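You operate a simulated robot arm through the tools that you are given. There is no shell and no other tool.

Carry out the task below with a simulated robot arm. There is one attempt and no reset: what you move stays moved.

## Task
Fill the sprayer tank till its window shows full.
Fine: open the lid, swing the spout over, shut the fill lever at the mark, swing the spout aside and shut the lid; spill none. Where these are worked on the way, their far stop is far enough and under half their travel is too little: grey swing spout.

Only the result counts: the job must be done as asked and must still hold three seconds after the hand-in. Knocking over, shifting, dropping, spilling or breaking anything else fails it. A push-on lid holds only when it is set on centred and level and pressed home; a screw cap is set on level and turned clockwise until tight.

## Robot
A 6-joint arm with a two-finger gripper, fixed in place. Base frame: the origin is on the floor under the middle of its stand, x ahead of it, y to its left, z up. Units: mm, rad, N and s.
With the tool pointing down near the work surface it reaches from about 140 to 880 mm from the base axis. Its first joint turns from -2.897 to 2.897 rad. Payload 3.43 kg.
The TCP is the grasp point between the finger pads, 20 mm short of the fingertips. In the tool frame z runs along the fingers and y along their closing line. The gripper opens to 190 mm; its body begins 248 mm behind the TCP.
Orientation is told as [roll, pitch, yaw] about the base's x, y, z axes, in that order, counted from this pose: with the fingers straight down and closing along the base's y, the tool's x points along the base's -x, its y along +y and its z along -z.

## Interface
- The arm moves only by the tool move_arm. Its argument "commands" is a list of rows, each a list of 6 numbers: the shift along the tool's x, y, z in mm, then the turn, a rotation vector about the tool's x, y, z in degrees. In form: [[dx, dy, dz, wx, wy, wz], ...]. A call has 1 to 20 rows; each row is the pose to reach, as a shift and turn from the pose commanded when the call began, along the tool's axes at that moment. "gripper" is the gripper command, from -1 (fully open) to 1 (shut), values between in proportion, set as the call begins (left out, the last holds). A row lasts 0.2 s, in which the tool goes at most 50 mm and 0.15 rad; a call with a longer step from one row to the next is refused whole, and so is a gripper value outside its range. A pose out of reach is approached as far as the arm can. The call stops where the force on the tool passes 90 N (or 10 N more than at its start, if that is more) or the arm is blocked; 0.2 s more then pass. The fingers move at their own pace (about 153 mm/s each) and stop on an object; they squeeze with about 37 N. The grip force told is the motor's: it shows also when the fingers shut on nothing. Time passes only in rows, and 0.2 s behind the last, so rows that repeat a pose let the fingers close. It gives the time, the measured TCP pose, the force on the tool (base axes), the opening and the grip force at its end, in the units of the frame above (readings bear some noise), with the torque about the TCP (base axes, N m) and any sound that the robot's microphone picked up.
- Cameras (640 x 400 px; columns grow to the right, rows downward): "scene" is fixed at [52.3, 648.2, 1517.6]; the picture's right is [-0.78, -0.62, 0.00], its down [-0.25, 0.31, -0.92] and it looks along [0.57, -0.72, -0.40] (base axes); focal length 342 px, centre (320, 200). "wrist" rides on the gripper at [70, -8, -288] in the tool frame; the picture's right is [0.12, 0.99, 0.00], its down [-0.96, 0.12, -0.25] and it looks along [-0.24, 0.03, 0.97] (tool axes); focal length 261 px, centre (320, 200). There is no depth. A picture from a camera that has moved, and an enlarged one, comes with that camera's place and axes in the base frame and with its lens. The place of the scene camera against the robot may be out by one fixed shift of up to 18 mm in any direction.
- camera(camera): a new picture of that camera. It takes no simulated time.
- move_column(by): moves the trunk up (or, below 0, down) by that many mm; the arm rides with it, the base frame stays. It gives what a move gives, with no picture.
- close_up(camera, box): a new picture of the part [left, top, right, bottom] of that camera's present view, enlarged. It takes no simulated time.
- hand_in(): hands the job in; it is judged then, once.

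Places have to be worked out from the pictures, the camera data and where the tool is seen. Open the gripper and draw the arm clear of the work before you hand the job in, unless the task says otherwise.

The tools are called after ">>>" as name(argument=value, ...) on one line, values as JSON. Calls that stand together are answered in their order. move_arm: Moves the arm, as the interface text tells. Its arguments: {"type":"object","properties":{"commands":{"type":"array"},"gripper":{"type":"number"}},"required":["commands"]} The other tools are called the same way: move_column (by) moves the trunk up or down; camera (camera) takes a picture; close_up (camera, box) takes an enlarged picture of a part of a camera's view; hand_in () hands the job in.

At the start:

```text
time: 0.0
tcp_pos: [539.1, -455.4, 1185.6]
tool_rot: [0.0, 0.0, 0.001]
contact_force: [0.4, 0.0, -0.7]
ft_torque: [-0.02, -0.02, -0.01]
width: 190.2
gripper_force: 0.0
trunk travel left (down, up): [-200.0, 240.0]
```

scene: 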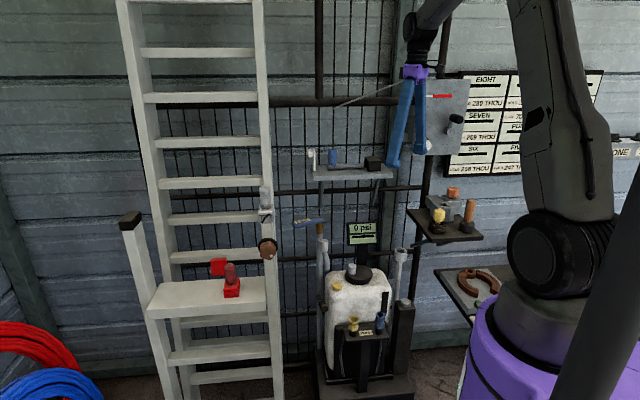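
wrist: 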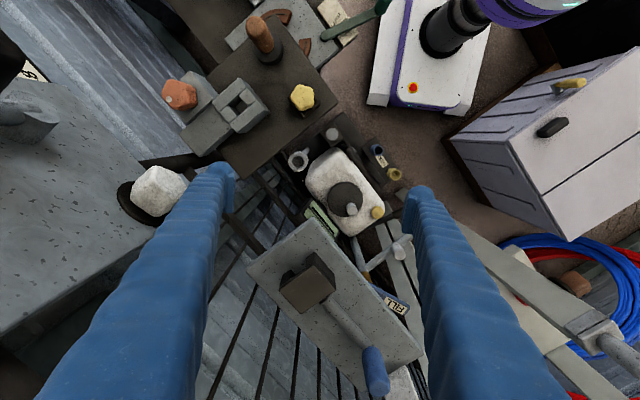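

The pictures show a white sprayer tank with a dark lid on a low stand, a spout near it and a "FILL" sign. I'll look closer at these areas before moving.

>>> close_up(camera="scene", box=[260, 120, 500, 400])

>>> close_up(camera="wrist", box=[220, 100, 460, 340])

>>> close_up(camera="scene", box=[300, 220, 430, 400])

```text
1.43 times, centred on (380, 260) of scene
camera zoom: at [52.3, 648.2, 1517.6], right [-0.78, -0.62, 0.0], down [-0.25, 0.31, -0.92], along [0.57, -0.72, -0.4], focal length 489 px, centre (234, 114)
```

zoom: 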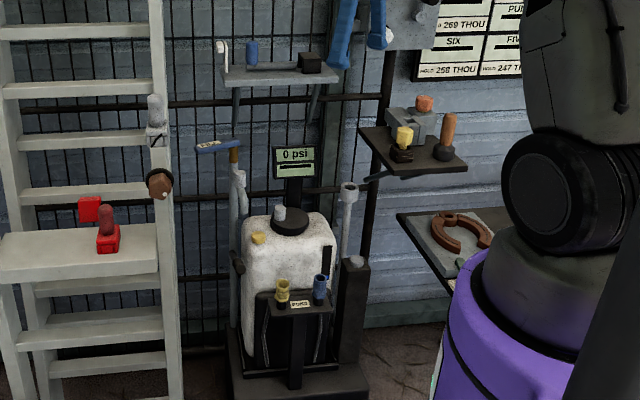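

```text
1.67 times, centred on (340, 220) of wrist
camera zoom: at [468.2, -464.2, 1472.9], right [-0.12, 0.99, 0.0], down [0.96, 0.12, 0.25], along [0.24, 0.03, -0.97], focal length 434 px, centre (287, 167)
```

zoom: 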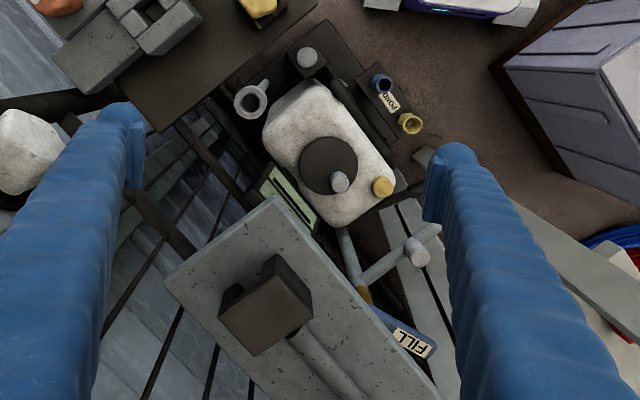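

```text
2.22 times, centred on (365, 310) of scene
camera zoom: at [52.3, 648.2, 1517.6], right [-0.78, -0.62, 0.0], down [-0.25, 0.31, -0.92], along [0.57, -0.72, -0.4], focal length 760 px, centre (220, -44)
```

zoom: 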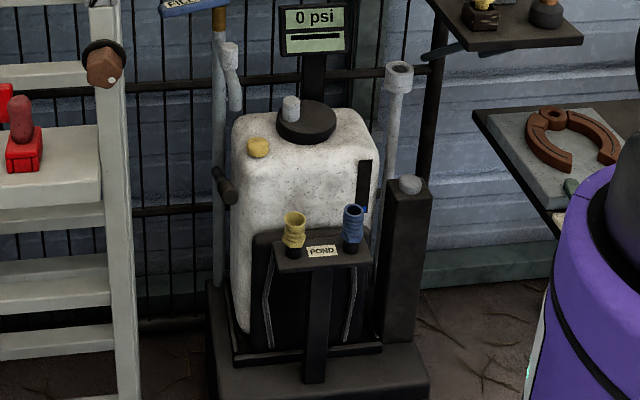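

The lid knob triangulates to about (672,-342,715), the spout's grey knob to (727,-236,863) and the FILL handle to about (838,-231,917). A shelf at z≈1100 overhangs the tank, so I'll have to come in tilted. I'll back away from the wall and yaw by -45° first.

>>> move_arm(commands=[[23, 26, 0, 0, 0, 7.5], [46, 52, 0, 0, 0, 15], [69, 78, 0, 0, 0, 22.5], [92, 104, 0, 0, 0, 30], [115, 130, 0, 0, 0, 37.5], [139, 155, 0, 0, 0, 45]])

```text
time: 1.4
tcp_pos: [398.0, -299.9, 1186.2]
tool_rot: [0.001, 0.0, -0.785]
contact_force: [-0.4, -0.6, 0.6]
ft_torque: [0.01, -0.07, -0.01]
width: 190.0
gripper_force: 0.1
trunk travel left (down, up): [-200.0, 240.0]
```

Clear of the wall now. Next I pitch the tool 45° toward the wall and lower it to get a frontal view of the tank.

>>> move_arm(commands=[[0, 0, 40, 0, -7.5, 0], [0, 0, 80, 0, -15, 0], [0, 0, 120, 0, -22.5, 0], [0, 0, 160, 0, -30, 0], [0, 0, 200, 0, -37.5, 0], [0, 0, 240, 0, -45, 0]])

>>> camera(camera="wrist")

>>> camera(camera="scene")

```text
time: 3.0
tcp_pos: [297.9, -420.2, 973.7]
tool_rot: [-0.407, -0.357, -0.9]
contact_force: [0.1, 0.9, 0.5]
ft_torque: [-0.11, -0.14, 0.1]
width: 189.8
gripper_force: 0.0
out of reach, approached as far as the arm can: row 3, 4, 5, 6
trunk travel left (down, up): [-200.0, 240.0]
stopped in row 6: the arm was blocked; the commanded pose is now the measured one
```

```text
taken
camera wrist: at [281.5, -229.9, 1198.9], right [0.73, 0.55, -0.41], down [0.68, -0.53, 0.51], along [0.06, -0.65, -0.76], focal length 261 px, centre (320, 200)
```

wrist: 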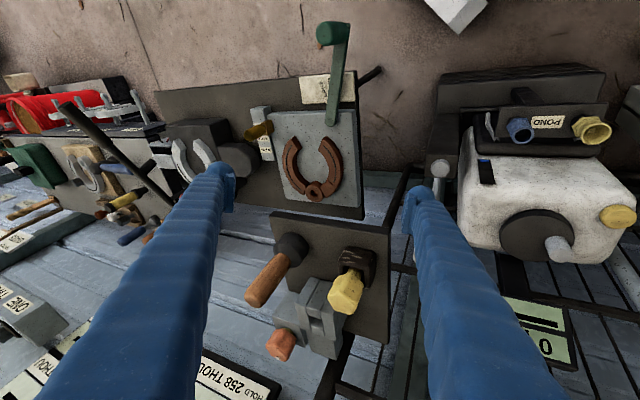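

```text
taken
```

scene: 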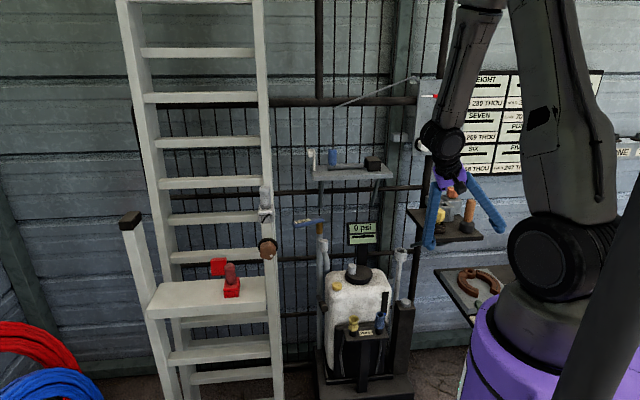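

The arm was blocked at a joint limit because it was folded too close to the base. I'll go back to fingers-down, farther out, then lower the trunk so that outward tilts become reachable.

>>> move_arm(commands=[[3.3, 31.1, -19.9, -4.0, 3.2, -1.8], [6.5, 62.2, -39.7, -8.0, 6.3, -3.5], [9.8, 93.4, -59.6, -12.0, 9.5, -5.3], [13.0, 124.5, -79.5, -16.1, 12.7, -7.1], [16.3, 155.6, -99.3, -20.1, 15.8, -8.8], [19.5, 186.7, -119.2, -24.1, 19.0, -10.6]])

```text
time: 4.4
tcp_pos: [454.5, -260.5, 996.9]
tool_rot: [-0.001, 0.005, -0.783]
contact_force: [-0.5, 0.3, 0.1]
ft_torque: [0.02, 0.02, -0.02]
width: 189.8
gripper_force: 0.0
trunk travel left (down, up): [-200.0, 240.0]
```

Back to fingers-down at (454,-260,997). The space below is clear down to the POND panel (~z 580), so I lower the trunk 200 mm.

>>> move_column(by=-200)

>>> camera(camera="scene")

>>> camera(camera="wrist")

```text
time: 6.6
tcp_pos: [453.8, -259.3, 798.7]
tool_rot: [0.0, 0.002, -0.787]
contact_force: [1.1, 0.0, -0.8]
ft_torque: [-0.01, 0.0, 0.04]
width: 189.9
gripper_force: 0.0
trunk travel left (down, up): [0.0, 440.0]
```

```text
taken
```

scene: 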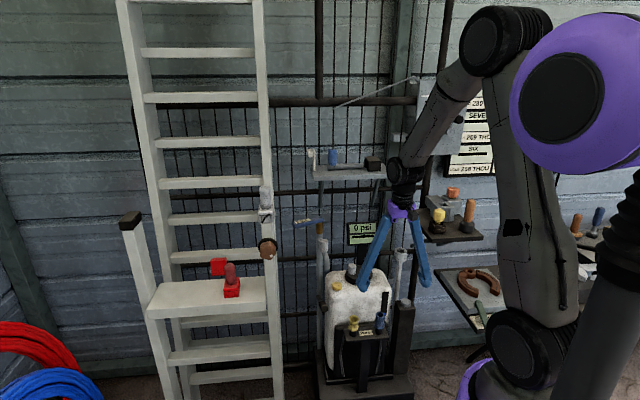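

```text
taken
camera wrist: at [397.9, -217.7, 1084.7], right [0.62, 0.79, 0.0], down [0.76, -0.6, 0.24], along [0.19, -0.15, -0.97], focal length 261 px, centre (320, 200)
```

wrist: 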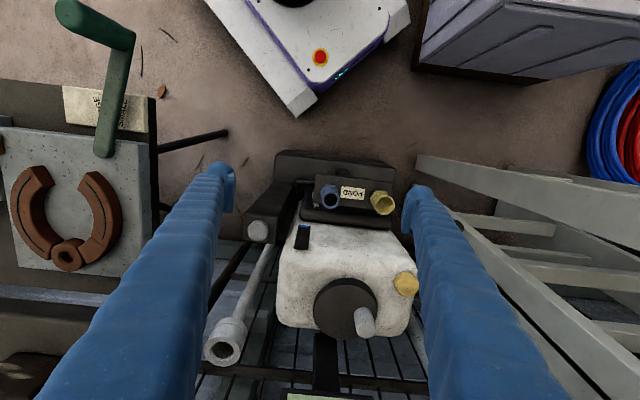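

I can see the tank from above now; I'll enlarge the lid, window and neighbours.

>>> close_up(camera="wrist", box=[230, 150, 430, 275])

>>> close_up(camera="wrist", box=[200, 275, 430, 400])

>>> close_up(camera="scene", box=[290, 200, 400, 270])

```text
3.20 times, centred on (330, 212) of wrist
camera zoom: at [397.9, -217.7, 1084.7], right [0.62, 0.79, 0.0], down [0.76, -0.6, 0.24], along [0.19, -0.15, -0.97], focal length 834 px, centre (288, 160)
```

zoom: 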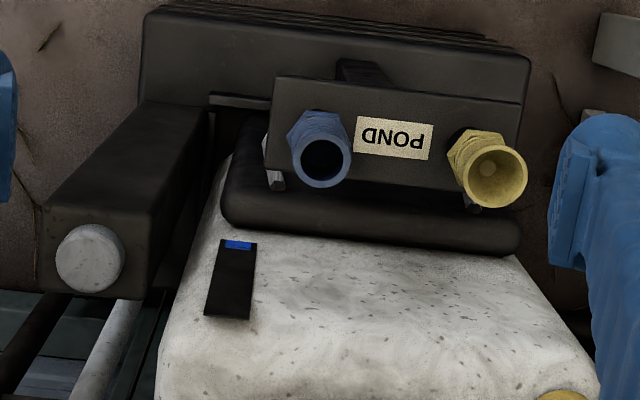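

```text
2.78 times, centred on (315, 338) of wrist
camera zoom: at [397.9, -217.7, 1084.7], right [0.62, 0.79, 0.0], down [0.76, -0.6, 0.24], along [0.19, -0.15, -0.97], focal length 725 px, centre (334, -183)
```

zoom: 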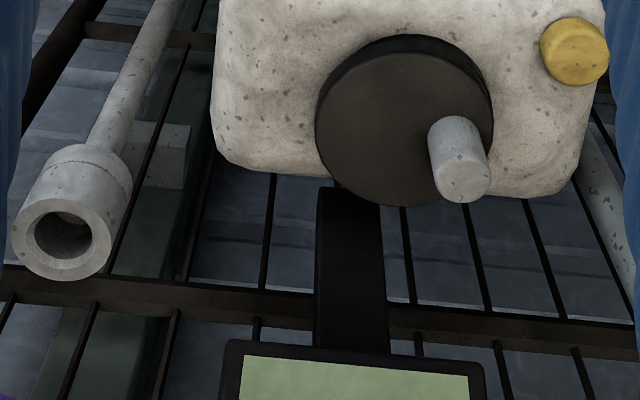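

```text
5.71 times, centred on (345, 235) of scene
camera zoom: at [52.3, 648.2, 1517.6], right [-0.78, -0.62, 0.0], down [-0.25, 0.31, -0.92], along [0.57, -0.72, -0.4], focal length 1955 px, centre (177, 0)
```

zoom: 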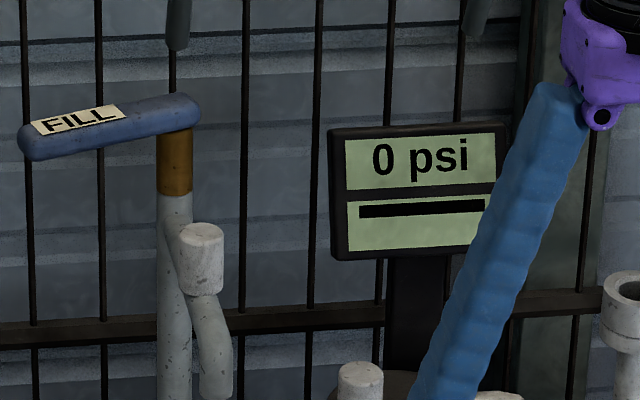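

The tank's level window shows only a blue sliver at its lower end (nearly empty). I'll tilt the tool outward 35° and shift left to view the fill lever and spout from the front.

>>> move_arm(commands=[[0, 19, -10, 0, -7, 0], [1, 38, -20, 0, -14, 0], [1, 57, -31, 0, -21, 0], [2, 76, -41, 0, -28, 0], [2, 95, -51, 0, -35, 0]])

>>> camera(camera="wrist")

```text
time: 7.8
tcp_pos: [527.7, -192.2, 853.5]
tool_rot: [-0.101, -0.559, -0.659]
contact_force: [3.6, -0.4, 1.3]
ft_torque: [0.26, 0.71, -0.25]
width: 190.2
gripper_force: 0.2
out of reach, approached as far as the arm can: row 4, 5
trunk travel left (down, up): [0.0, 440.0]
```

```text
taken
camera wrist: at [373.5, -47.6, 1059.3], right [0.57, 0.81, -0.15], down [0.63, -0.31, 0.71], along [0.53, -0.5, -0.69], focal length 261 px, centre (320, 200)
```

wrist: 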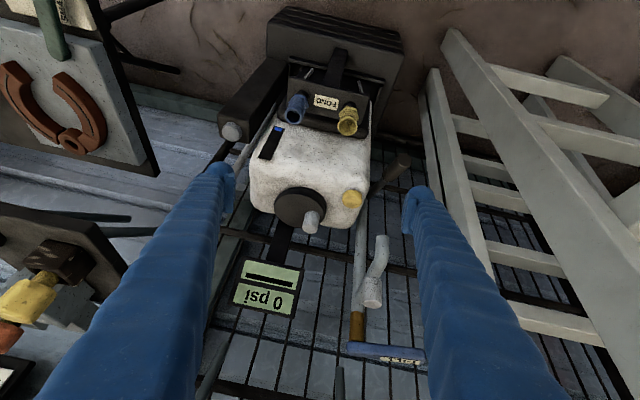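

At ~32° tilt the wrist reaches its limit here, but this view is useful. Enlarging the lid, lever and spout.

>>> close_up(camera="wrist", box=[230, 90, 390, 240])

>>> close_up(camera="wrist", box=[330, 220, 440, 380])

>>> close_up(camera="scene", box=[280, 130, 420, 220])

>>> close_up(camera="scene", box=[310, 240, 420, 340])

```text
2.67 times, centred on (310, 165) of wrist
camera zoom: at [373.5, -47.6, 1059.3], right [0.57, 0.81, -0.15], down [0.63, -0.31, 0.71], along [0.53, -0.5, -0.69], focal length 695 px, centre (347, 293)
```

zoom: 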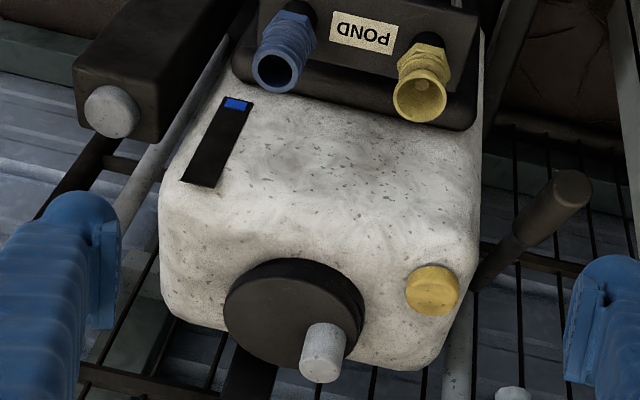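

```text
2.50 times, centred on (385, 300) of wrist
camera zoom: at [373.5, -47.6, 1059.3], right [0.57, 0.81, -0.15], down [0.63, -0.31, 0.71], along [0.53, -0.5, -0.69], focal length 652 px, centre (158, -50)
```

zoom: 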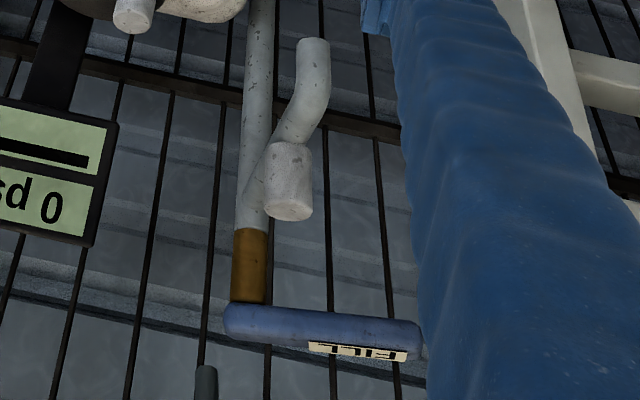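

```text
4.44 times, centred on (350, 175) of scene
camera zoom: at [52.3, 648.2, 1517.6], right [-0.78, -0.62, 0.0], down [-0.25, 0.31, -0.92], along [0.57, -0.72, -0.4], focal length 1520 px, centre (187, 311)
```

zoom: 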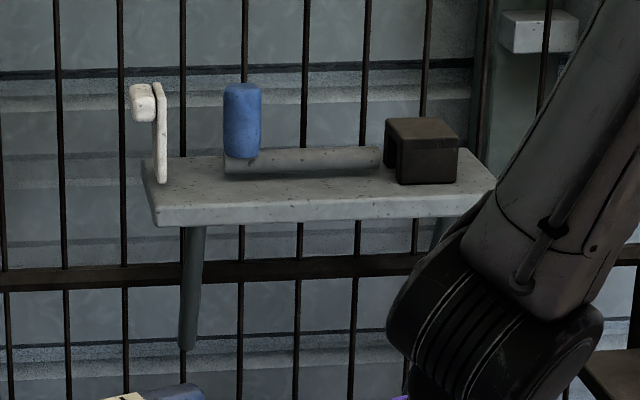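

```text
4.00 times, centred on (365, 290) of scene
camera zoom: at [52.3, 648.2, 1517.6], right [-0.78, -0.62, 0.0], down [-0.25, 0.31, -0.92], along [0.57, -0.72, -0.4], focal length 1368 px, centre (140, -160)
```

zoom: 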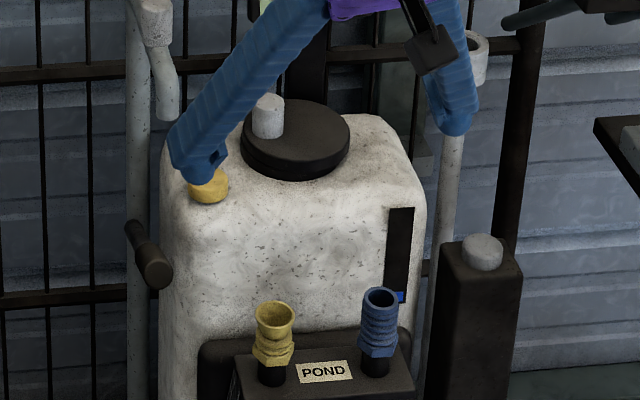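

Combining views, the lid knob's top is at about (675,-343,744), the spout pivot pipe at (810,-302), the spout tip at (680,-190,805) and the spout knob top at (728,-231,880). I'll take tighter close-ups to find the lid's hinge and the window's mark.

>>> close_up(camera="wrist", box=[270, 175, 340, 240])

>>> close_up(camera="wrist", box=[250, 115, 300, 165])

>>> close_up(camera="scene", box=[395, 285, 425, 320])

>>> close_up(camera="scene", box=[340, 255, 405, 300])

```text
6.15 times, centred on (305, 208) of wrist
camera zoom: at [373.5, -47.6, 1059.3], right [0.57, 0.81, -0.15], down [0.63, -0.31, 0.71], along [0.53, -0.5, -0.69], focal length 1604 px, centre (412, 154)
```

zoom: 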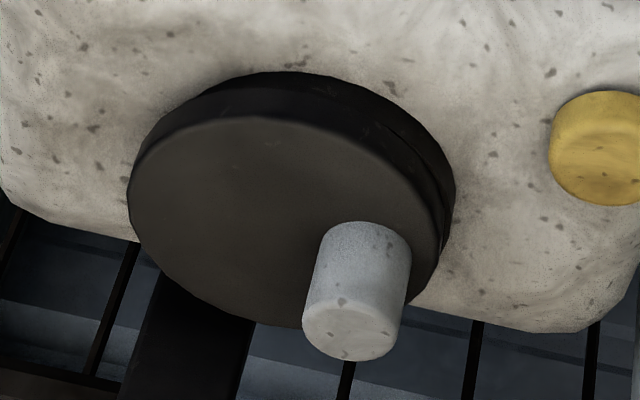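

```text
8.00 times, centred on (275, 140) of wrist
camera zoom: at [373.5, -47.6, 1059.3], right [0.57, 0.81, -0.15], down [0.63, -0.31, 0.71], along [0.53, -0.5, -0.69], focal length 2085 px, centre (680, 680)
```

zoom: 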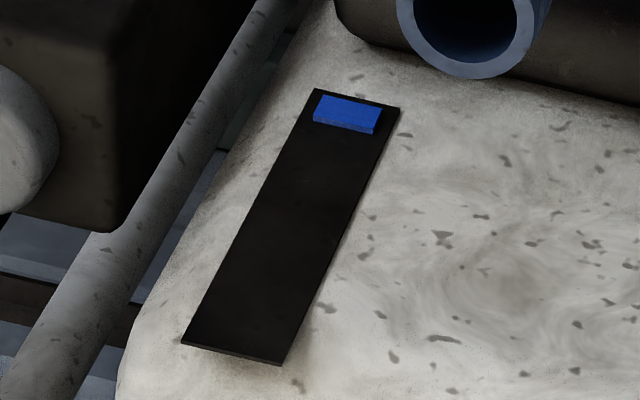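

```text
11.43 times, centred on (410, 302) of scene
camera zoom: at [52.3, 648.2, 1517.6], right [-0.78, -0.62, 0.0], down [-0.25, 0.31, -0.92], along [0.57, -0.72, -0.4], focal length 3909 px, centre (-709, -971)
```

zoom: 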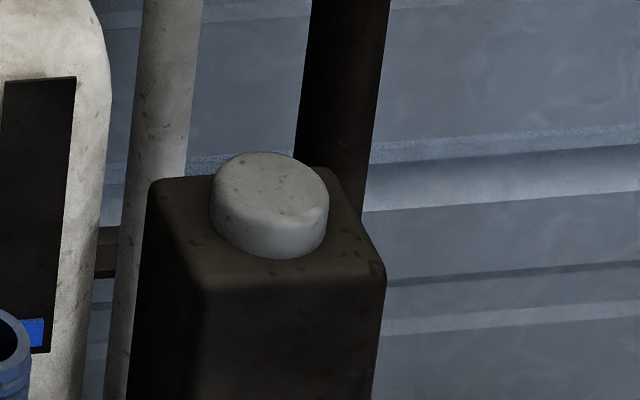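

```text
8.89 times, centred on (372, 278) of scene
camera zoom: at [52.3, 648.2, 1517.6], right [-0.78, -0.62, 0.0], down [-0.25, 0.31, -0.92], along [0.57, -0.72, -0.4], focal length 3041 px, centre (-147, -489)
```

zoom: 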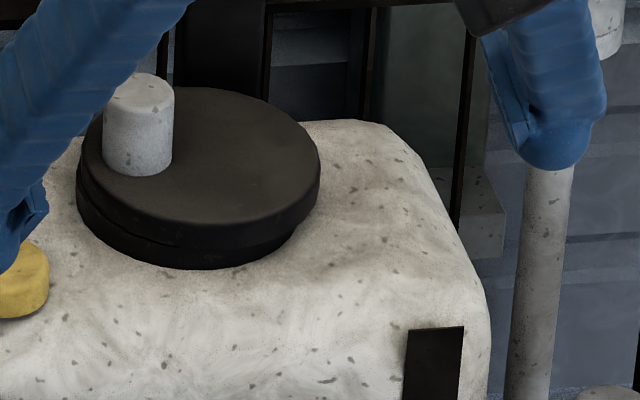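

I now place the lid centre at about (651,-360,708), radius ~53, with the 34 mm wide, 36 mm tall knob offset toward +u (azimuth ~40°), so the hinge is probably on the opposite edge. I'll return to fingers-down before reorienting for the knob.

>>> move_arm(commands=[[-7, -1, -7, 0, 7, 0], [-14, -3, -15, 0, 14, 0], [-21, -4, -22, 0, 21, 0], [-28, -6, -30, 0, 28, 0], [-34.5, -7, -37, 0, 35, 0]])

```text
time: 9.0
tcp_pos: [544.2, -203.4, 913.6]
tool_rot: [-0.001, 0.006, -0.786]
contact_force: [0.2, 0.0, 0.7]
ft_torque: [-0.08, -0.04, -0.01]
width: 189.9
gripper_force: 0.1
trunk travel left (down, up): [0.0, 440.0]
```

Orientation is vertical as commanded but the position looks a bit off; I'll hold a moment to see whether it settles.

>>> move_arm(commands=[[0, 0, 0, 0, 0, 0]])

```text
time: 9.4
tcp_pos: [544.4, -203.5, 913.7]
tool_rot: [0.001, 0.006, -0.785]
contact_force: [-0.6, -1.4, -0.4]
ft_torque: [0.04, -0.02, -0.03]
width: 190.2
gripper_force: 0.1
trunk travel left (down, up): [0.0, 440.0]
```

Position is (544,-203,914), fingers down. Now I yaw the tool so it closes along the presumed hinge axis (perpendicular to the knob offset) and narrow the gripper to ~65 mm so it fits in front of the psi display.

>>> move_arm(commands=[[0, 0, 0, 0, 0, -7.25], [0, 0, 0, 0, 0, -14.5], [0, 0, 0, 0, 0, -21.75], [0, 0, 0, 0, 0, -29], [0, 0, 0, 0, 0, -36.25], [0, 0, 0, 0, 0, -43.5], [0, 0, 0, 0, 0, -50.75], [0, 0, 0, 0, 0, -58], [0, 0, 0, 0, 0, -65.25], [0, 0, 0, 0, 0, -72.5], [0, 0, 0, 0, 0, -79.75], [0, 0, 0, 0, 0, -87]], gripper=0.316)

>>> camera(camera="wrist")

>>> camera(camera="scene")

```text
time: 12.0
tcp_pos: [545.0, -204.0, 912.1]
tool_rot: [0.004, 0.003, 0.735]
contact_force: [0.1, 0.7, -0.5]
ft_torque: [0.02, 0.0, 0.03]
width: 64.7
gripper_force: 0.0
trunk travel left (down, up): [0.0, 440.0]
```

```text
taken
camera wrist: at [499.1, -258.9, 1199.2], right [-0.75, 0.66, 0.0], down [0.64, 0.73, 0.25], along [0.16, 0.19, -0.97], focal length 261 px, centre (320, 200)
```

wrist: 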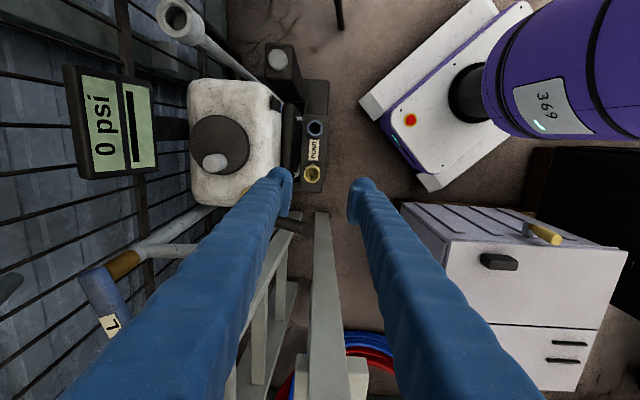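

```text
taken
```

scene: 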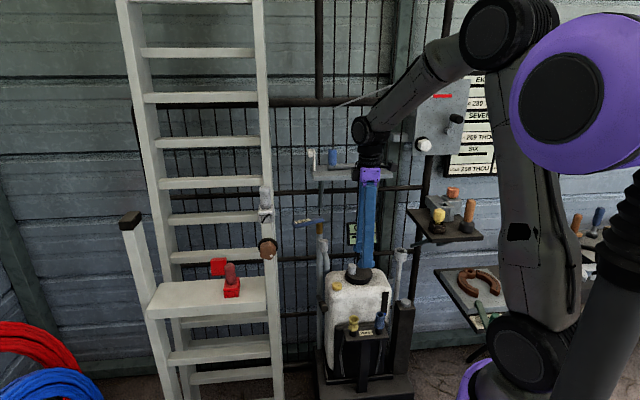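

The tool is now aligned. I'll zoom on the lid, display and spout from this new angle for better triangulation.

>>> close_up(camera="wrist", box=[50, 60, 340, 220])

>>> close_up(camera="wrist", box=[70, 200, 230, 340])

>>> close_up(camera="scene", box=[290, 150, 430, 300])

```text
2.21 times, centred on (195, 140) of wrist
camera zoom: at [499.1, -258.9, 1199.2], right [-0.75, 0.66, 0.0], down [0.64, 0.73, 0.25], along [0.16, 0.19, -0.97], focal length 575 px, centre (596, 332)
```

zoom: 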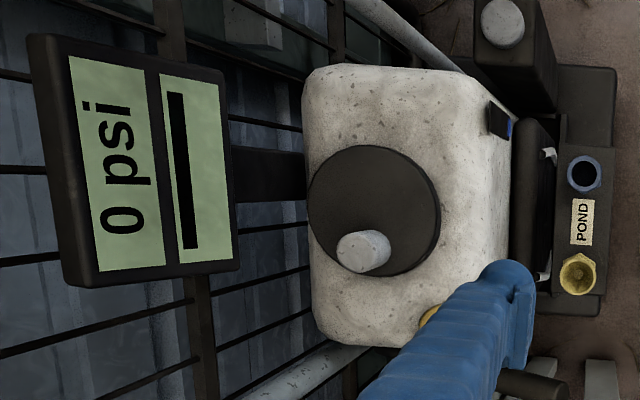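

```text
2.86 times, centred on (150, 270) of wrist
camera zoom: at [499.1, -258.9, 1199.2], right [-0.75, 0.66, 0.0], down [0.64, 0.73, 0.25], along [0.16, 0.19, -0.97], focal length 745 px, centre (806, 0)
```

zoom: 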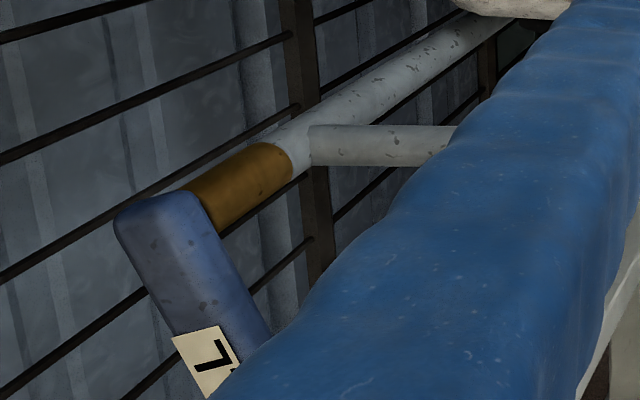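

```text
2.67 times, centred on (360, 225) of scene
camera zoom: at [52.3, 648.2, 1517.6], right [-0.78, -0.62, 0.0], down [-0.25, 0.31, -0.92], along [0.57, -0.72, -0.4], focal length 912 px, centre (213, 133)
```

zoom: 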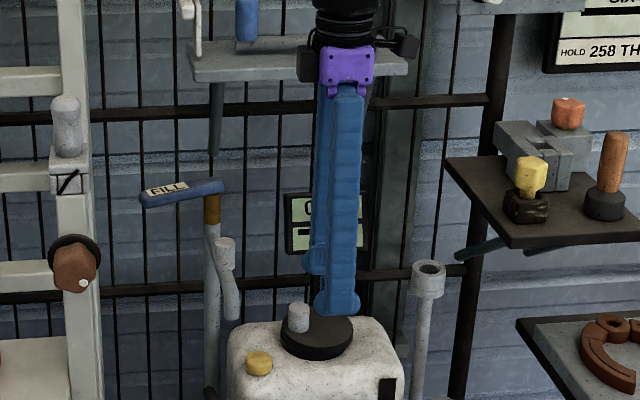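

The views agree: knob top (674,-343.5,744), lid centre (651,-365), offset azimuth ~44°. Now I move to a standoff ~120 mm back from the knob with a 14° tilt toward the wall.

>>> move_arm(commands=[[-1, -40, 13, 3.5, 0, 0], [-2, -80, 27, 7, 0, 0], [-3, -121, 40, 10.5, 0, 0], [-3.4, -161.3, 53.7, 14, 0, 0]])

>>> camera(camera="wrist")

>>> close_up(camera="scene", box=[290, 130, 430, 300])

```text
time: 13.0
tcp_pos: [657.3, -321.6, 856.1]
tool_rot: [-0.241, 0.002, 0.734]
contact_force: [0.8, 0.1, 0.1]
ft_torque: [-0.09, 0.01, 0.0]
width: 64.9
gripper_force: 0.0
trunk travel left (down, up): [0.0, 440.0]
```

```text
taken
camera wrist: at [564.6, -325.1, 1137.2], right [-0.73, 0.64, -0.24], down [0.6, 0.77, 0.21], along [0.32, 0.01, -0.95], focal length 261 px, centre (320, 200)
```

wrist: 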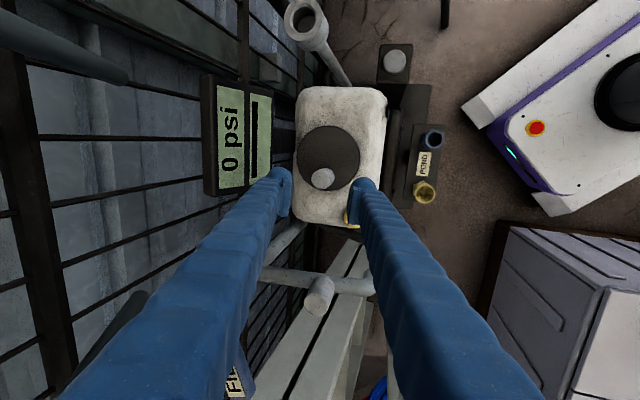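

```text
2.35 times, centred on (360, 215) of scene
camera zoom: at [52.3, 648.2, 1517.6], right [-0.78, -0.62, 0.0], down [-0.25, 0.31, -0.92], along [0.57, -0.72, -0.4], focal length 805 px, centre (226, 165)
```

zoom: 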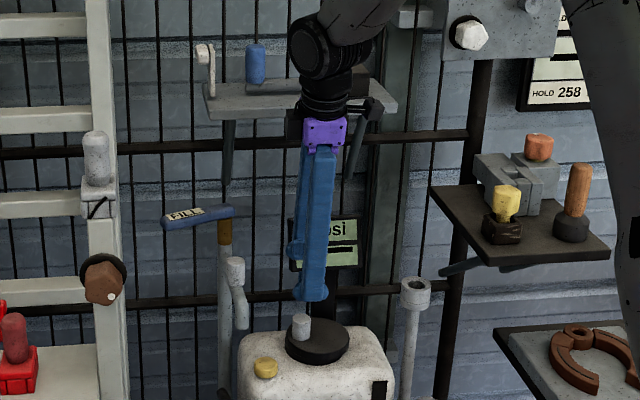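

The knob lines up with the tool axis in both views. I descend along the tool axis ~116 mm so the pads straddle the knob.

>>> move_arm(commands=[[0.6, 0, 40, 0, 0, 0], [1.2, 0.2, 80, 0, 0, 0], [1.9, 0.5, 105, 0, 0, 0], [1.9, 0.5, 115, 0, 0, 0]])

>>> camera(camera="wrist")

>>> close_up(camera="scene", box=[310, 210, 410, 300])

```text
time: 14.0
tcp_pos: [672.9, -340.8, 744.5]
tool_rot: [-0.241, 0.003, 0.734]
contact_force: [0.6, 0.6, 0.4]
ft_torque: [0.01, -0.02, 0.0]
width: 65.0
gripper_force: 0.1
trunk travel left (down, up): [0.0, 440.0]
```

```text
taken
camera wrist: at [579.3, -344.0, 1025.7], right [-0.73, 0.64, -0.24], down [0.6, 0.77, 0.21], along [0.32, 0.01, -0.95], focal length 261 px, centre (320, 200)
```

wrist: 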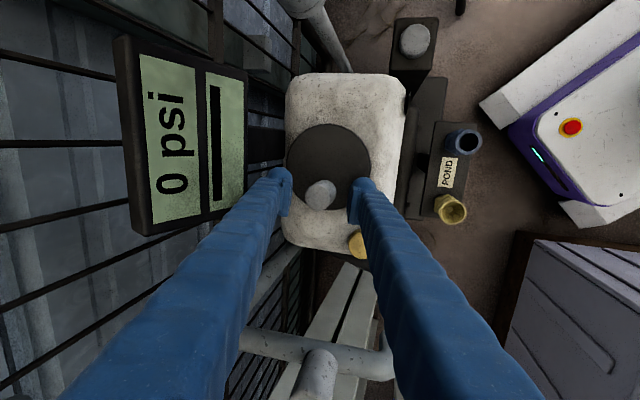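

```text
4.44 times, centred on (360, 255) of scene
camera zoom: at [52.3, 648.2, 1517.6], right [-0.78, -0.62, 0.0], down [-0.25, 0.31, -0.92], along [0.57, -0.72, -0.4], focal length 1520 px, centre (142, -44)
```

zoom: 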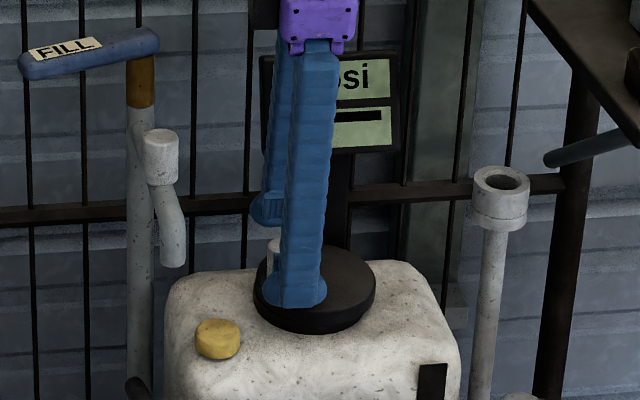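

The pads straddle the knob. I lower 3 mm more, then close.

>>> move_arm(commands=[[0, -1, 3, 0, 0, 0]])

>>> move_arm(commands=[[0, 0, 0, 0, 0, 0], [0, 0, 0, 0, 0, 0]], gripper=1)

```text
time: 14.4
tcp_pos: [672.8, -341.9, 742.1]
tool_rot: [-0.241, 0.003, 0.733]
contact_force: [0.1, -0.3, 0.7]
ft_torque: [0.01, 0.0, 0.01]
width: 65.1
gripper_force: 0.1
trunk travel left (down, up): [0.0, 440.0]
```

```text
time: 15.0
tcp_pos: [673.9, -341.9, 742.2]
tool_rot: [-0.243, 0.003, 0.733]
contact_force: [2.6, -4.0, -0.1]
ft_torque: [0.29, 0.36, -0.09]
width: 32.3
gripper_force: 37.4
trunk travel left (down, up): [0.0, 440.0]
```

The knob is gripped (32 mm, 37 N). I try a small lift along the expected hinge arc and read the force.

>>> move_arm(commands=[[2, -0.7, -2.7, 0, 0, 0], [4, -1.4, -5.4, 0, 0, 0]])

>>> close_up(camera="scene", box=[310, 210, 410, 300])

```text
time: 15.6
tcp_pos: [670.4, -345.5, 747.3]
tool_rot: [-0.239, 0.001, 0.734]
contact_force: [11.2, 9.5, -0.3]
ft_torque: [1.1, -0.47, -0.04]
width: 32.2
gripper_force: 36.9
trunk travel left (down, up): [0.0, 440.0]
```

```text
4.44 times, centred on (360, 255) of scene
camera zoom: at [52.3, 648.2, 1517.6], right [-0.78, -0.62, 0.0], down [-0.25, 0.31, -0.92], along [0.57, -0.72, -0.4], focal length 1520 px, centre (142, -44)
```

zoom: 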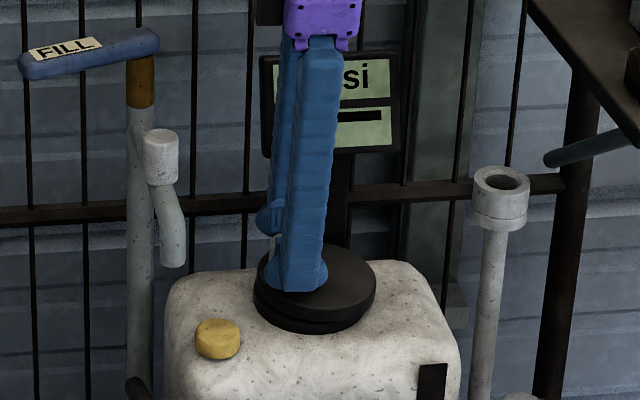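

Pulling toward -u is resisted by ~15 N while the vertical force is near zero. I'll look closer at whether the lid has risen.

>>> close_up(camera="scene", box=[335, 255, 385, 290])

>>> close_up(camera="wrist", box=[260, 100, 420, 240])

```text
11.43 times, centred on (360, 272) of scene
camera zoom: at [52.3, 648.2, 1517.6], right [-0.78, -0.62, 0.0], down [-0.25, 0.31, -0.92], along [0.57, -0.72, -0.4], focal length 3909 px, centre (-137, -629)
```

zoom: 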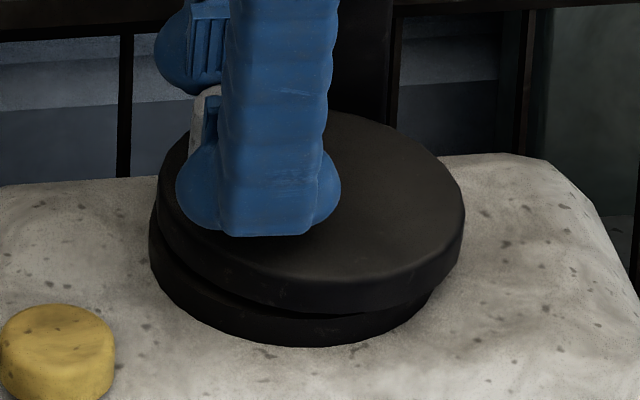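

```text
2.86 times, centred on (340, 170) of wrist
camera zoom: at [577.8, -347.9, 1028.1], right [-0.73, 0.64, -0.24], down [0.6, 0.77, 0.21], along [0.32, 0.01, -0.95], focal length 745 px, centre (263, 286)
```

zoom: 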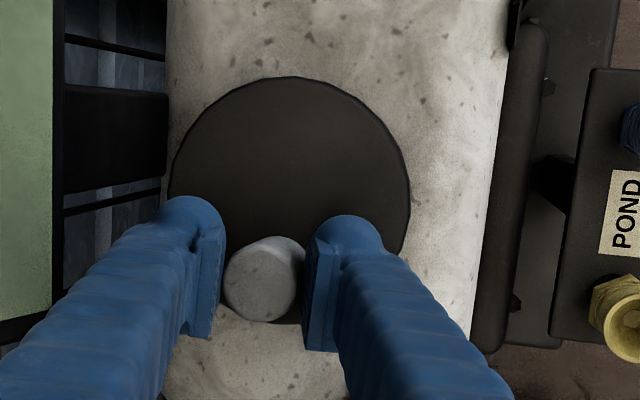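

The lid's left edge has lifted off the neck ring, so it is hinged on the -u side. I continue the arc with more lift and check forces.

>>> move_arm(commands=[[0, -0.6, -2.4, 0, 0, 0], [0, -1.2, -4.9, 0, 0, 0]])

>>> close_up(camera="scene", box=[335, 255, 385, 290])

```text
time: 16.2
tcp_pos: [667.0, -346.4, 751.7]
tool_rot: [-0.236, 0.004, 0.732]
contact_force: [-6.4, 0.5, 0.2]
ft_torque: [0.01, 0.09, -0.09]
width: 30.8
gripper_force: 36.9
trunk travel left (down, up): [0.0, 440.0]
```

```text
11.43 times, centred on (360, 272) of scene
camera zoom: at [52.3, 648.2, 1517.6], right [-0.78, -0.62, 0.0], down [-0.25, 0.31, -0.92], along [0.57, -0.72, -0.4], focal length 3909 px, centre (-137, -629)
```

zoom: 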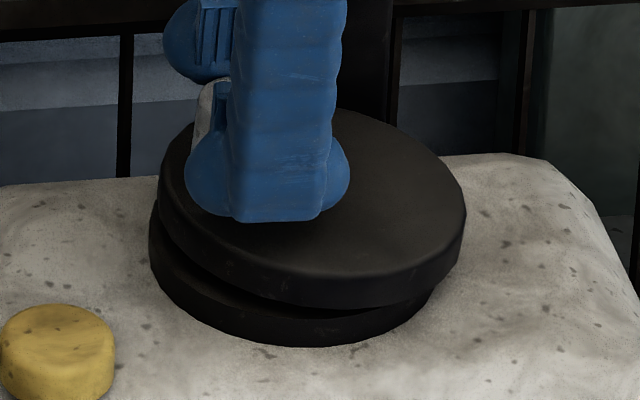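

The lid is swinging up around a hinge on its right edge, and the measured path fits an arc of ~85 mm radius. I continue to about 35°.

>>> move_arm(commands=[[9.2, -2.5, -10, 0, 0, 0], [14.8, -4, -15.9, 0, 0, 0], [20.9, -5.3, -21.2, 0, 0, 0], [27.4, -6.5, -26, 0, 0, 0], [34.3, -7.6, -30.3, 0, 0, 0]])

>>> close_up(camera="scene", box=[320, 230, 400, 290])

>>> camera(camera="wrist")

```text
time: 17.4
tcp_pos: [644.1, -369.1, 784.5]
tool_rot: [-0.241, 0.002, 0.733]
contact_force: [0.6, 0.0, -0.2]
ft_torque: [-0.04, 0.01, 0.02]
width: 0.1
gripper_force: 34.4
trunk travel left (down, up): [0.0, 440.0]
```

```text
6.67 times, centred on (360, 260) of scene
camera zoom: at [52.3, 648.2, 1517.6], right [-0.78, -0.62, 0.0], down [-0.25, 0.31, -0.92], along [0.57, -0.72, -0.4], focal length 2280 px, centre (53, -200)
```

zoom: 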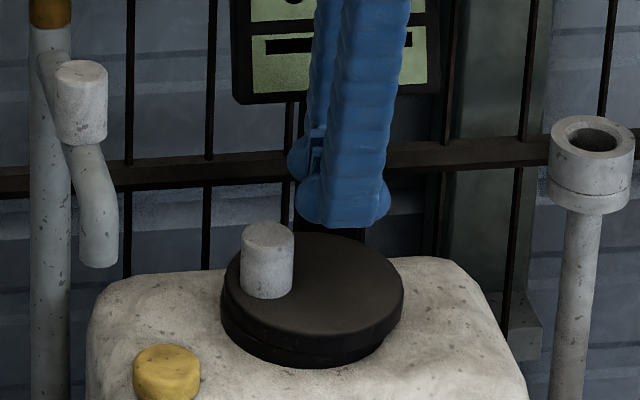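

```text
taken
camera wrist: at [551.4, -372.3, 1065.8], right [-0.73, 0.64, -0.24], down [0.6, 0.77, 0.21], along [0.32, 0.01, -0.95], focal length 261 px, centre (320, 200)
```

wrist: 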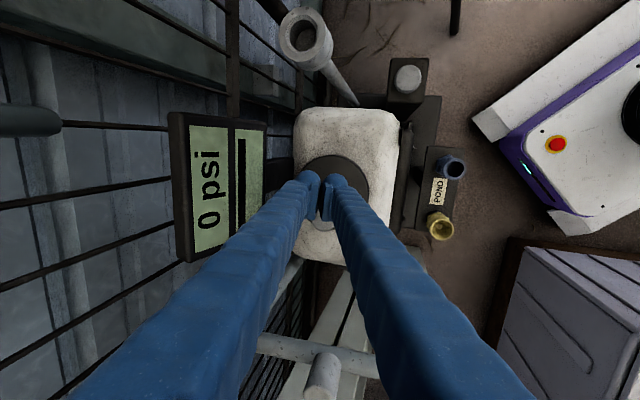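

The knob slipped out because the 14° tilt wedged the pads and the grip was shallow; the lid dropped shut again. I'll re-grip deeper with only 7° tilt, first moving back above the knob.

>>> move_arm(commands=[[-20, 1, -14, -3.5, 0, 0], [-39.7, 2.1, -16.5, -7, 0, 0]])

>>> move_arm(commands=[[0, 0, 0, 0, 0, 0], [0, 0, 0, 0, 0, 0]], gripper=0.316)

>>> camera(camera="wrist")

>>> close_up(camera="scene", box=[290, 110, 430, 300])

```text
time: 18.0
tcp_pos: [668.7, -336.8, 799.1]
tool_rot: [-0.117, 0.001, 0.731]
contact_force: [-0.9, 0.7, 0.3]
ft_torque: [0.02, -0.02, 0.0]
width: 0.0
gripper_force: 34.4
trunk travel left (down, up): [0.0, 440.0]
```

```text
time: 18.6
tcp_pos: [667.7, -337.8, 799.7]
tool_rot: [-0.116, 0.0, 0.733]
contact_force: [-0.8, 0.8, 1.9]
ft_torque: [-0.06, -0.07, 0.05]
width: 64.7
gripper_force: 0.1
trunk travel left (down, up): [0.0, 440.0]
```

```text
taken
camera wrist: at [598.6, -366.2, 1085.4], right [-0.75, 0.65, -0.12], down [0.62, 0.75, 0.23], along [0.24, 0.1, -0.97], focal length 261 px, centre (320, 200)
```

wrist: 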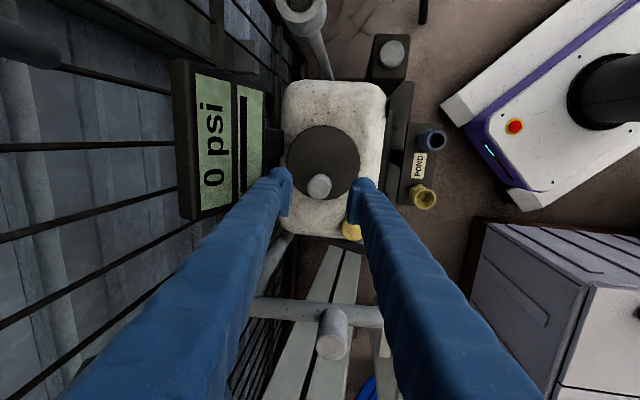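

```text
2.11 times, centred on (360, 205) of scene
camera zoom: at [52.3, 648.2, 1517.6], right [-0.78, -0.62, 0.0], down [-0.25, 0.31, -0.92], along [0.57, -0.72, -0.4], focal length 720 px, centre (236, 190)
```

zoom: 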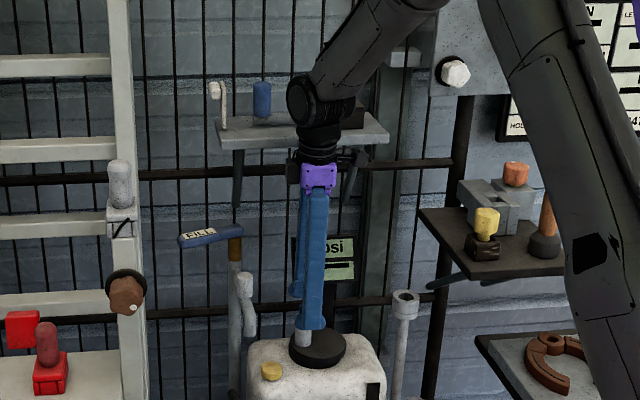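

Clearance to the shelf looks fine. I descend ~63 mm to grip the knob lower down.

>>> move_arm(commands=[[-0.5, -0.7, 32, 0, 0, 0], [-1.2, -1.4, 52, 0, 0, 0], [-1.2, -1.4, 59, 0, 0, 0], [-1.2, -1.4, 63, 0, 0, 0]])

>>> close_up(camera="wrist", box=[240, 110, 400, 240])

>>> close_up(camera="scene", box=[330, 240, 390, 290])

```text
time: 19.6
tcp_pos: [675.8, -345.1, 736.8]
tool_rot: [-0.12, 0.003, 0.734]
contact_force: [-0.9, 0.1, 0.1]
ft_torque: [-0.01, -0.01, -0.05]
width: 65.2
gripper_force: 0.0
trunk travel left (down, up): [0.0, 440.0]
```

```text
3.08 times, centred on (320, 175) of wrist
camera zoom: at [607.1, -372.9, 1022.5], right [-0.75, 0.65, -0.12], down [0.62, 0.75, 0.23], along [0.24, 0.1, -0.97], focal length 802 px, centre (320, 277)
```

zoom: 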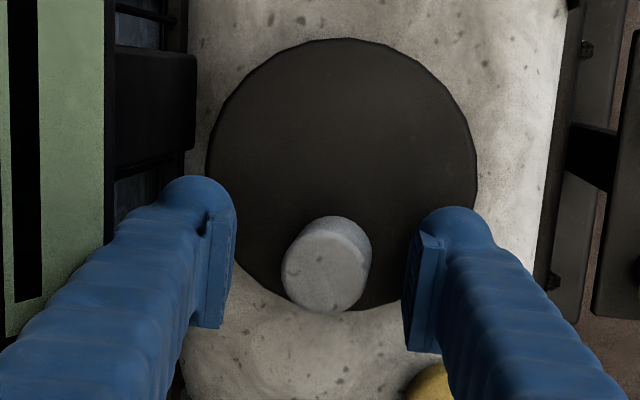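

```text
8.00 times, centred on (360, 265) of scene
camera zoom: at [52.3, 648.2, 1517.6], right [-0.78, -0.62, 0.0], down [-0.25, 0.31, -0.92], along [0.57, -0.72, -0.4], focal length 2737 px, centre (0, -320)
```

zoom: 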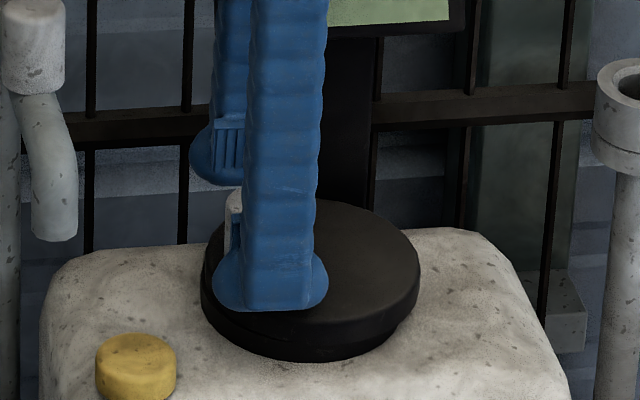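

Pads straddle the knob with no contact. I lower 2 mm more and close.

>>> move_arm(commands=[[0, 0, 2, 0, 0, 0]])

>>> move_arm(commands=[[0, 0, 0, 0, 0, 0], [0, 0, 0, 0, 0, 0], [0, 0, 0, 0, 0, 0]], gripper=1)

```text
time: 20.0
tcp_pos: [675.8, -345.5, 733.7]
tool_rot: [-0.119, 0.002, 0.734]
contact_force: [0.3, 0.5, 0.1]
ft_torque: [0.01, 0.02, 0.01]
width: 65.3
gripper_force: 0.0
trunk travel left (down, up): [0.0, 440.0]
```

```text
time: 20.8
tcp_pos: [673.4, -340.8, 733.2]
tool_rot: [-0.116, 0.004, 0.732]
contact_force: [-13.7, 19.2, 1.2]
ft_torque: [0.8, 0.16, -0.07]
width: 31.3
gripper_force: 36.7
trunk travel left (down, up): [0.0, 440.0]
```

Gripped at 31 mm; the grip pulled the tool ~5 mm toward -n, so I relieve that by shifting the command accordingly.

>>> move_arm(commands=[[0, 2.5, -0.3, 0, 0, 0], [0, 5, -0.6, 0, 0, 0]])

```text
time: 21.4
tcp_pos: [674.8, -341.6, 734.4]
tool_rot: [-0.122, 0.003, 0.732]
contact_force: [-7.3, -5.0, -0.3]
ft_torque: [0.73, 0.01, -0.13]
width: 31.2
gripper_force: 37.5
trunk travel left (down, up): [0.0, 440.0]
```

Now I lift slowly along the arc to about 6° and read forces.

>>> move_arm(commands=[[1.5, -0.3, -2.2, 0, 0, 0], [2.5, -0.5, -4.4, 0, 0, 0], [4, -0.8, -6.5, 0, 0, 0], [5.5, -1, -8.6, 0, 0, 0]])

>>> close_up(camera="scene", box=[330, 240, 390, 290])

>>> close_up(camera="wrist", box=[240, 110, 400, 240])

```text
time: 22.4
tcp_pos: [670.6, -345.6, 744.2]
tool_rot: [-0.121, 0.0, 0.734]
contact_force: [15.2, -4.9, 0.1]
ft_torque: [0.76, -0.48, 0.0]
width: 30.9
gripper_force: 36.8
trunk travel left (down, up): [0.0, 440.0]
```

```text
8.00 times, centred on (360, 265) of scene
camera zoom: at [52.3, 648.2, 1517.6], right [-0.78, -0.62, 0.0], down [-0.25, 0.31, -0.92], along [0.57, -0.72, -0.4], focal length 2737 px, centre (0, -320)
```

zoom: 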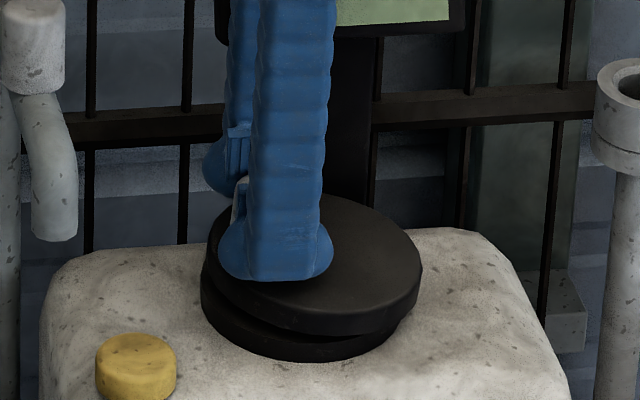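

```text
3.08 times, centred on (320, 175) of wrist
camera zoom: at [601.4, -373.7, 1029.7], right [-0.75, 0.65, -0.12], down [0.62, 0.75, 0.23], along [0.24, 0.1, -0.97], focal length 802 px, centre (320, 277)
```

zoom: 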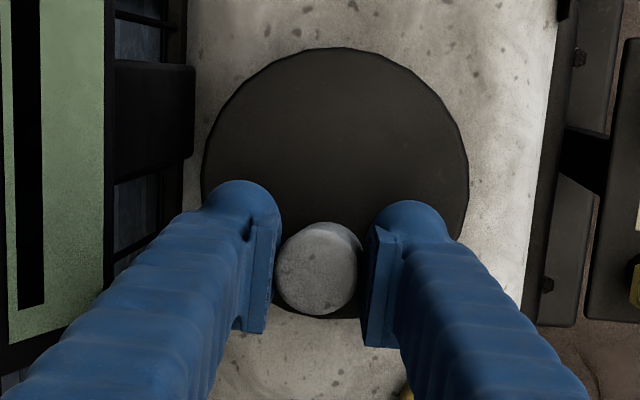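

The lid is lifting with the knob still well within the pads. I continue slowly to ~15°.

>>> move_arm(commands=[[1.1, -0.3, -2.7, 0, 0, 0], [3.1, -0.6, -5.4, 0, 0, 0], [5.6, -1, -8.6, 0, 0, 0], [8.3, -1.4, -11.8, 0, 0, 0]])

>>> close_up(camera="scene", box=[330, 240, 390, 290])

>>> close_up(camera="wrist", box=[240, 110, 400, 240])

```text
time: 23.4
tcp_pos: [664.3, -350.5, 754.7]
tool_rot: [-0.119, 0.002, 0.733]
contact_force: [25.6, -9.3, 1.0]
ft_torque: [0.67, -0.4, -0.08]
width: 31.3
gripper_force: 36.9
trunk travel left (down, up): [0.0, 440.0]
```

```text
8.00 times, centred on (360, 265) of scene
camera zoom: at [52.3, 648.2, 1517.6], right [-0.78, -0.62, 0.0], down [-0.25, 0.31, -0.92], along [0.57, -0.72, -0.4], focal length 2737 px, centre (0, -320)
```

zoom: 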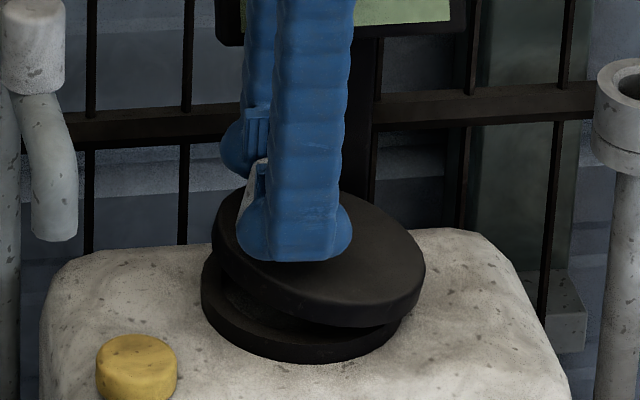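

```text
3.08 times, centred on (320, 175) of wrist
camera zoom: at [594.5, -378.7, 1041.8], right [-0.75, 0.65, -0.12], down [0.62, 0.75, 0.23], along [0.24, 0.1, -0.97], focal length 802 px, centre (320, 277)
```

zoom: 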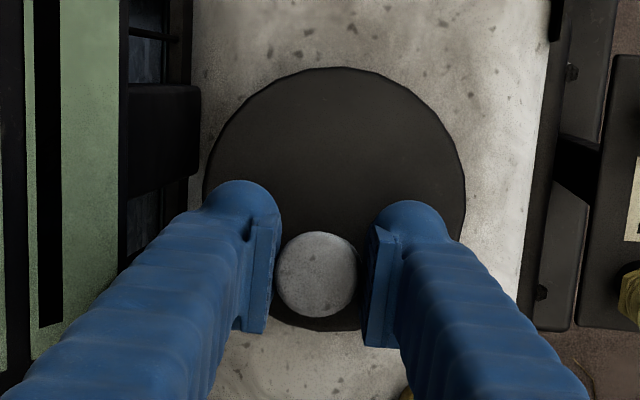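

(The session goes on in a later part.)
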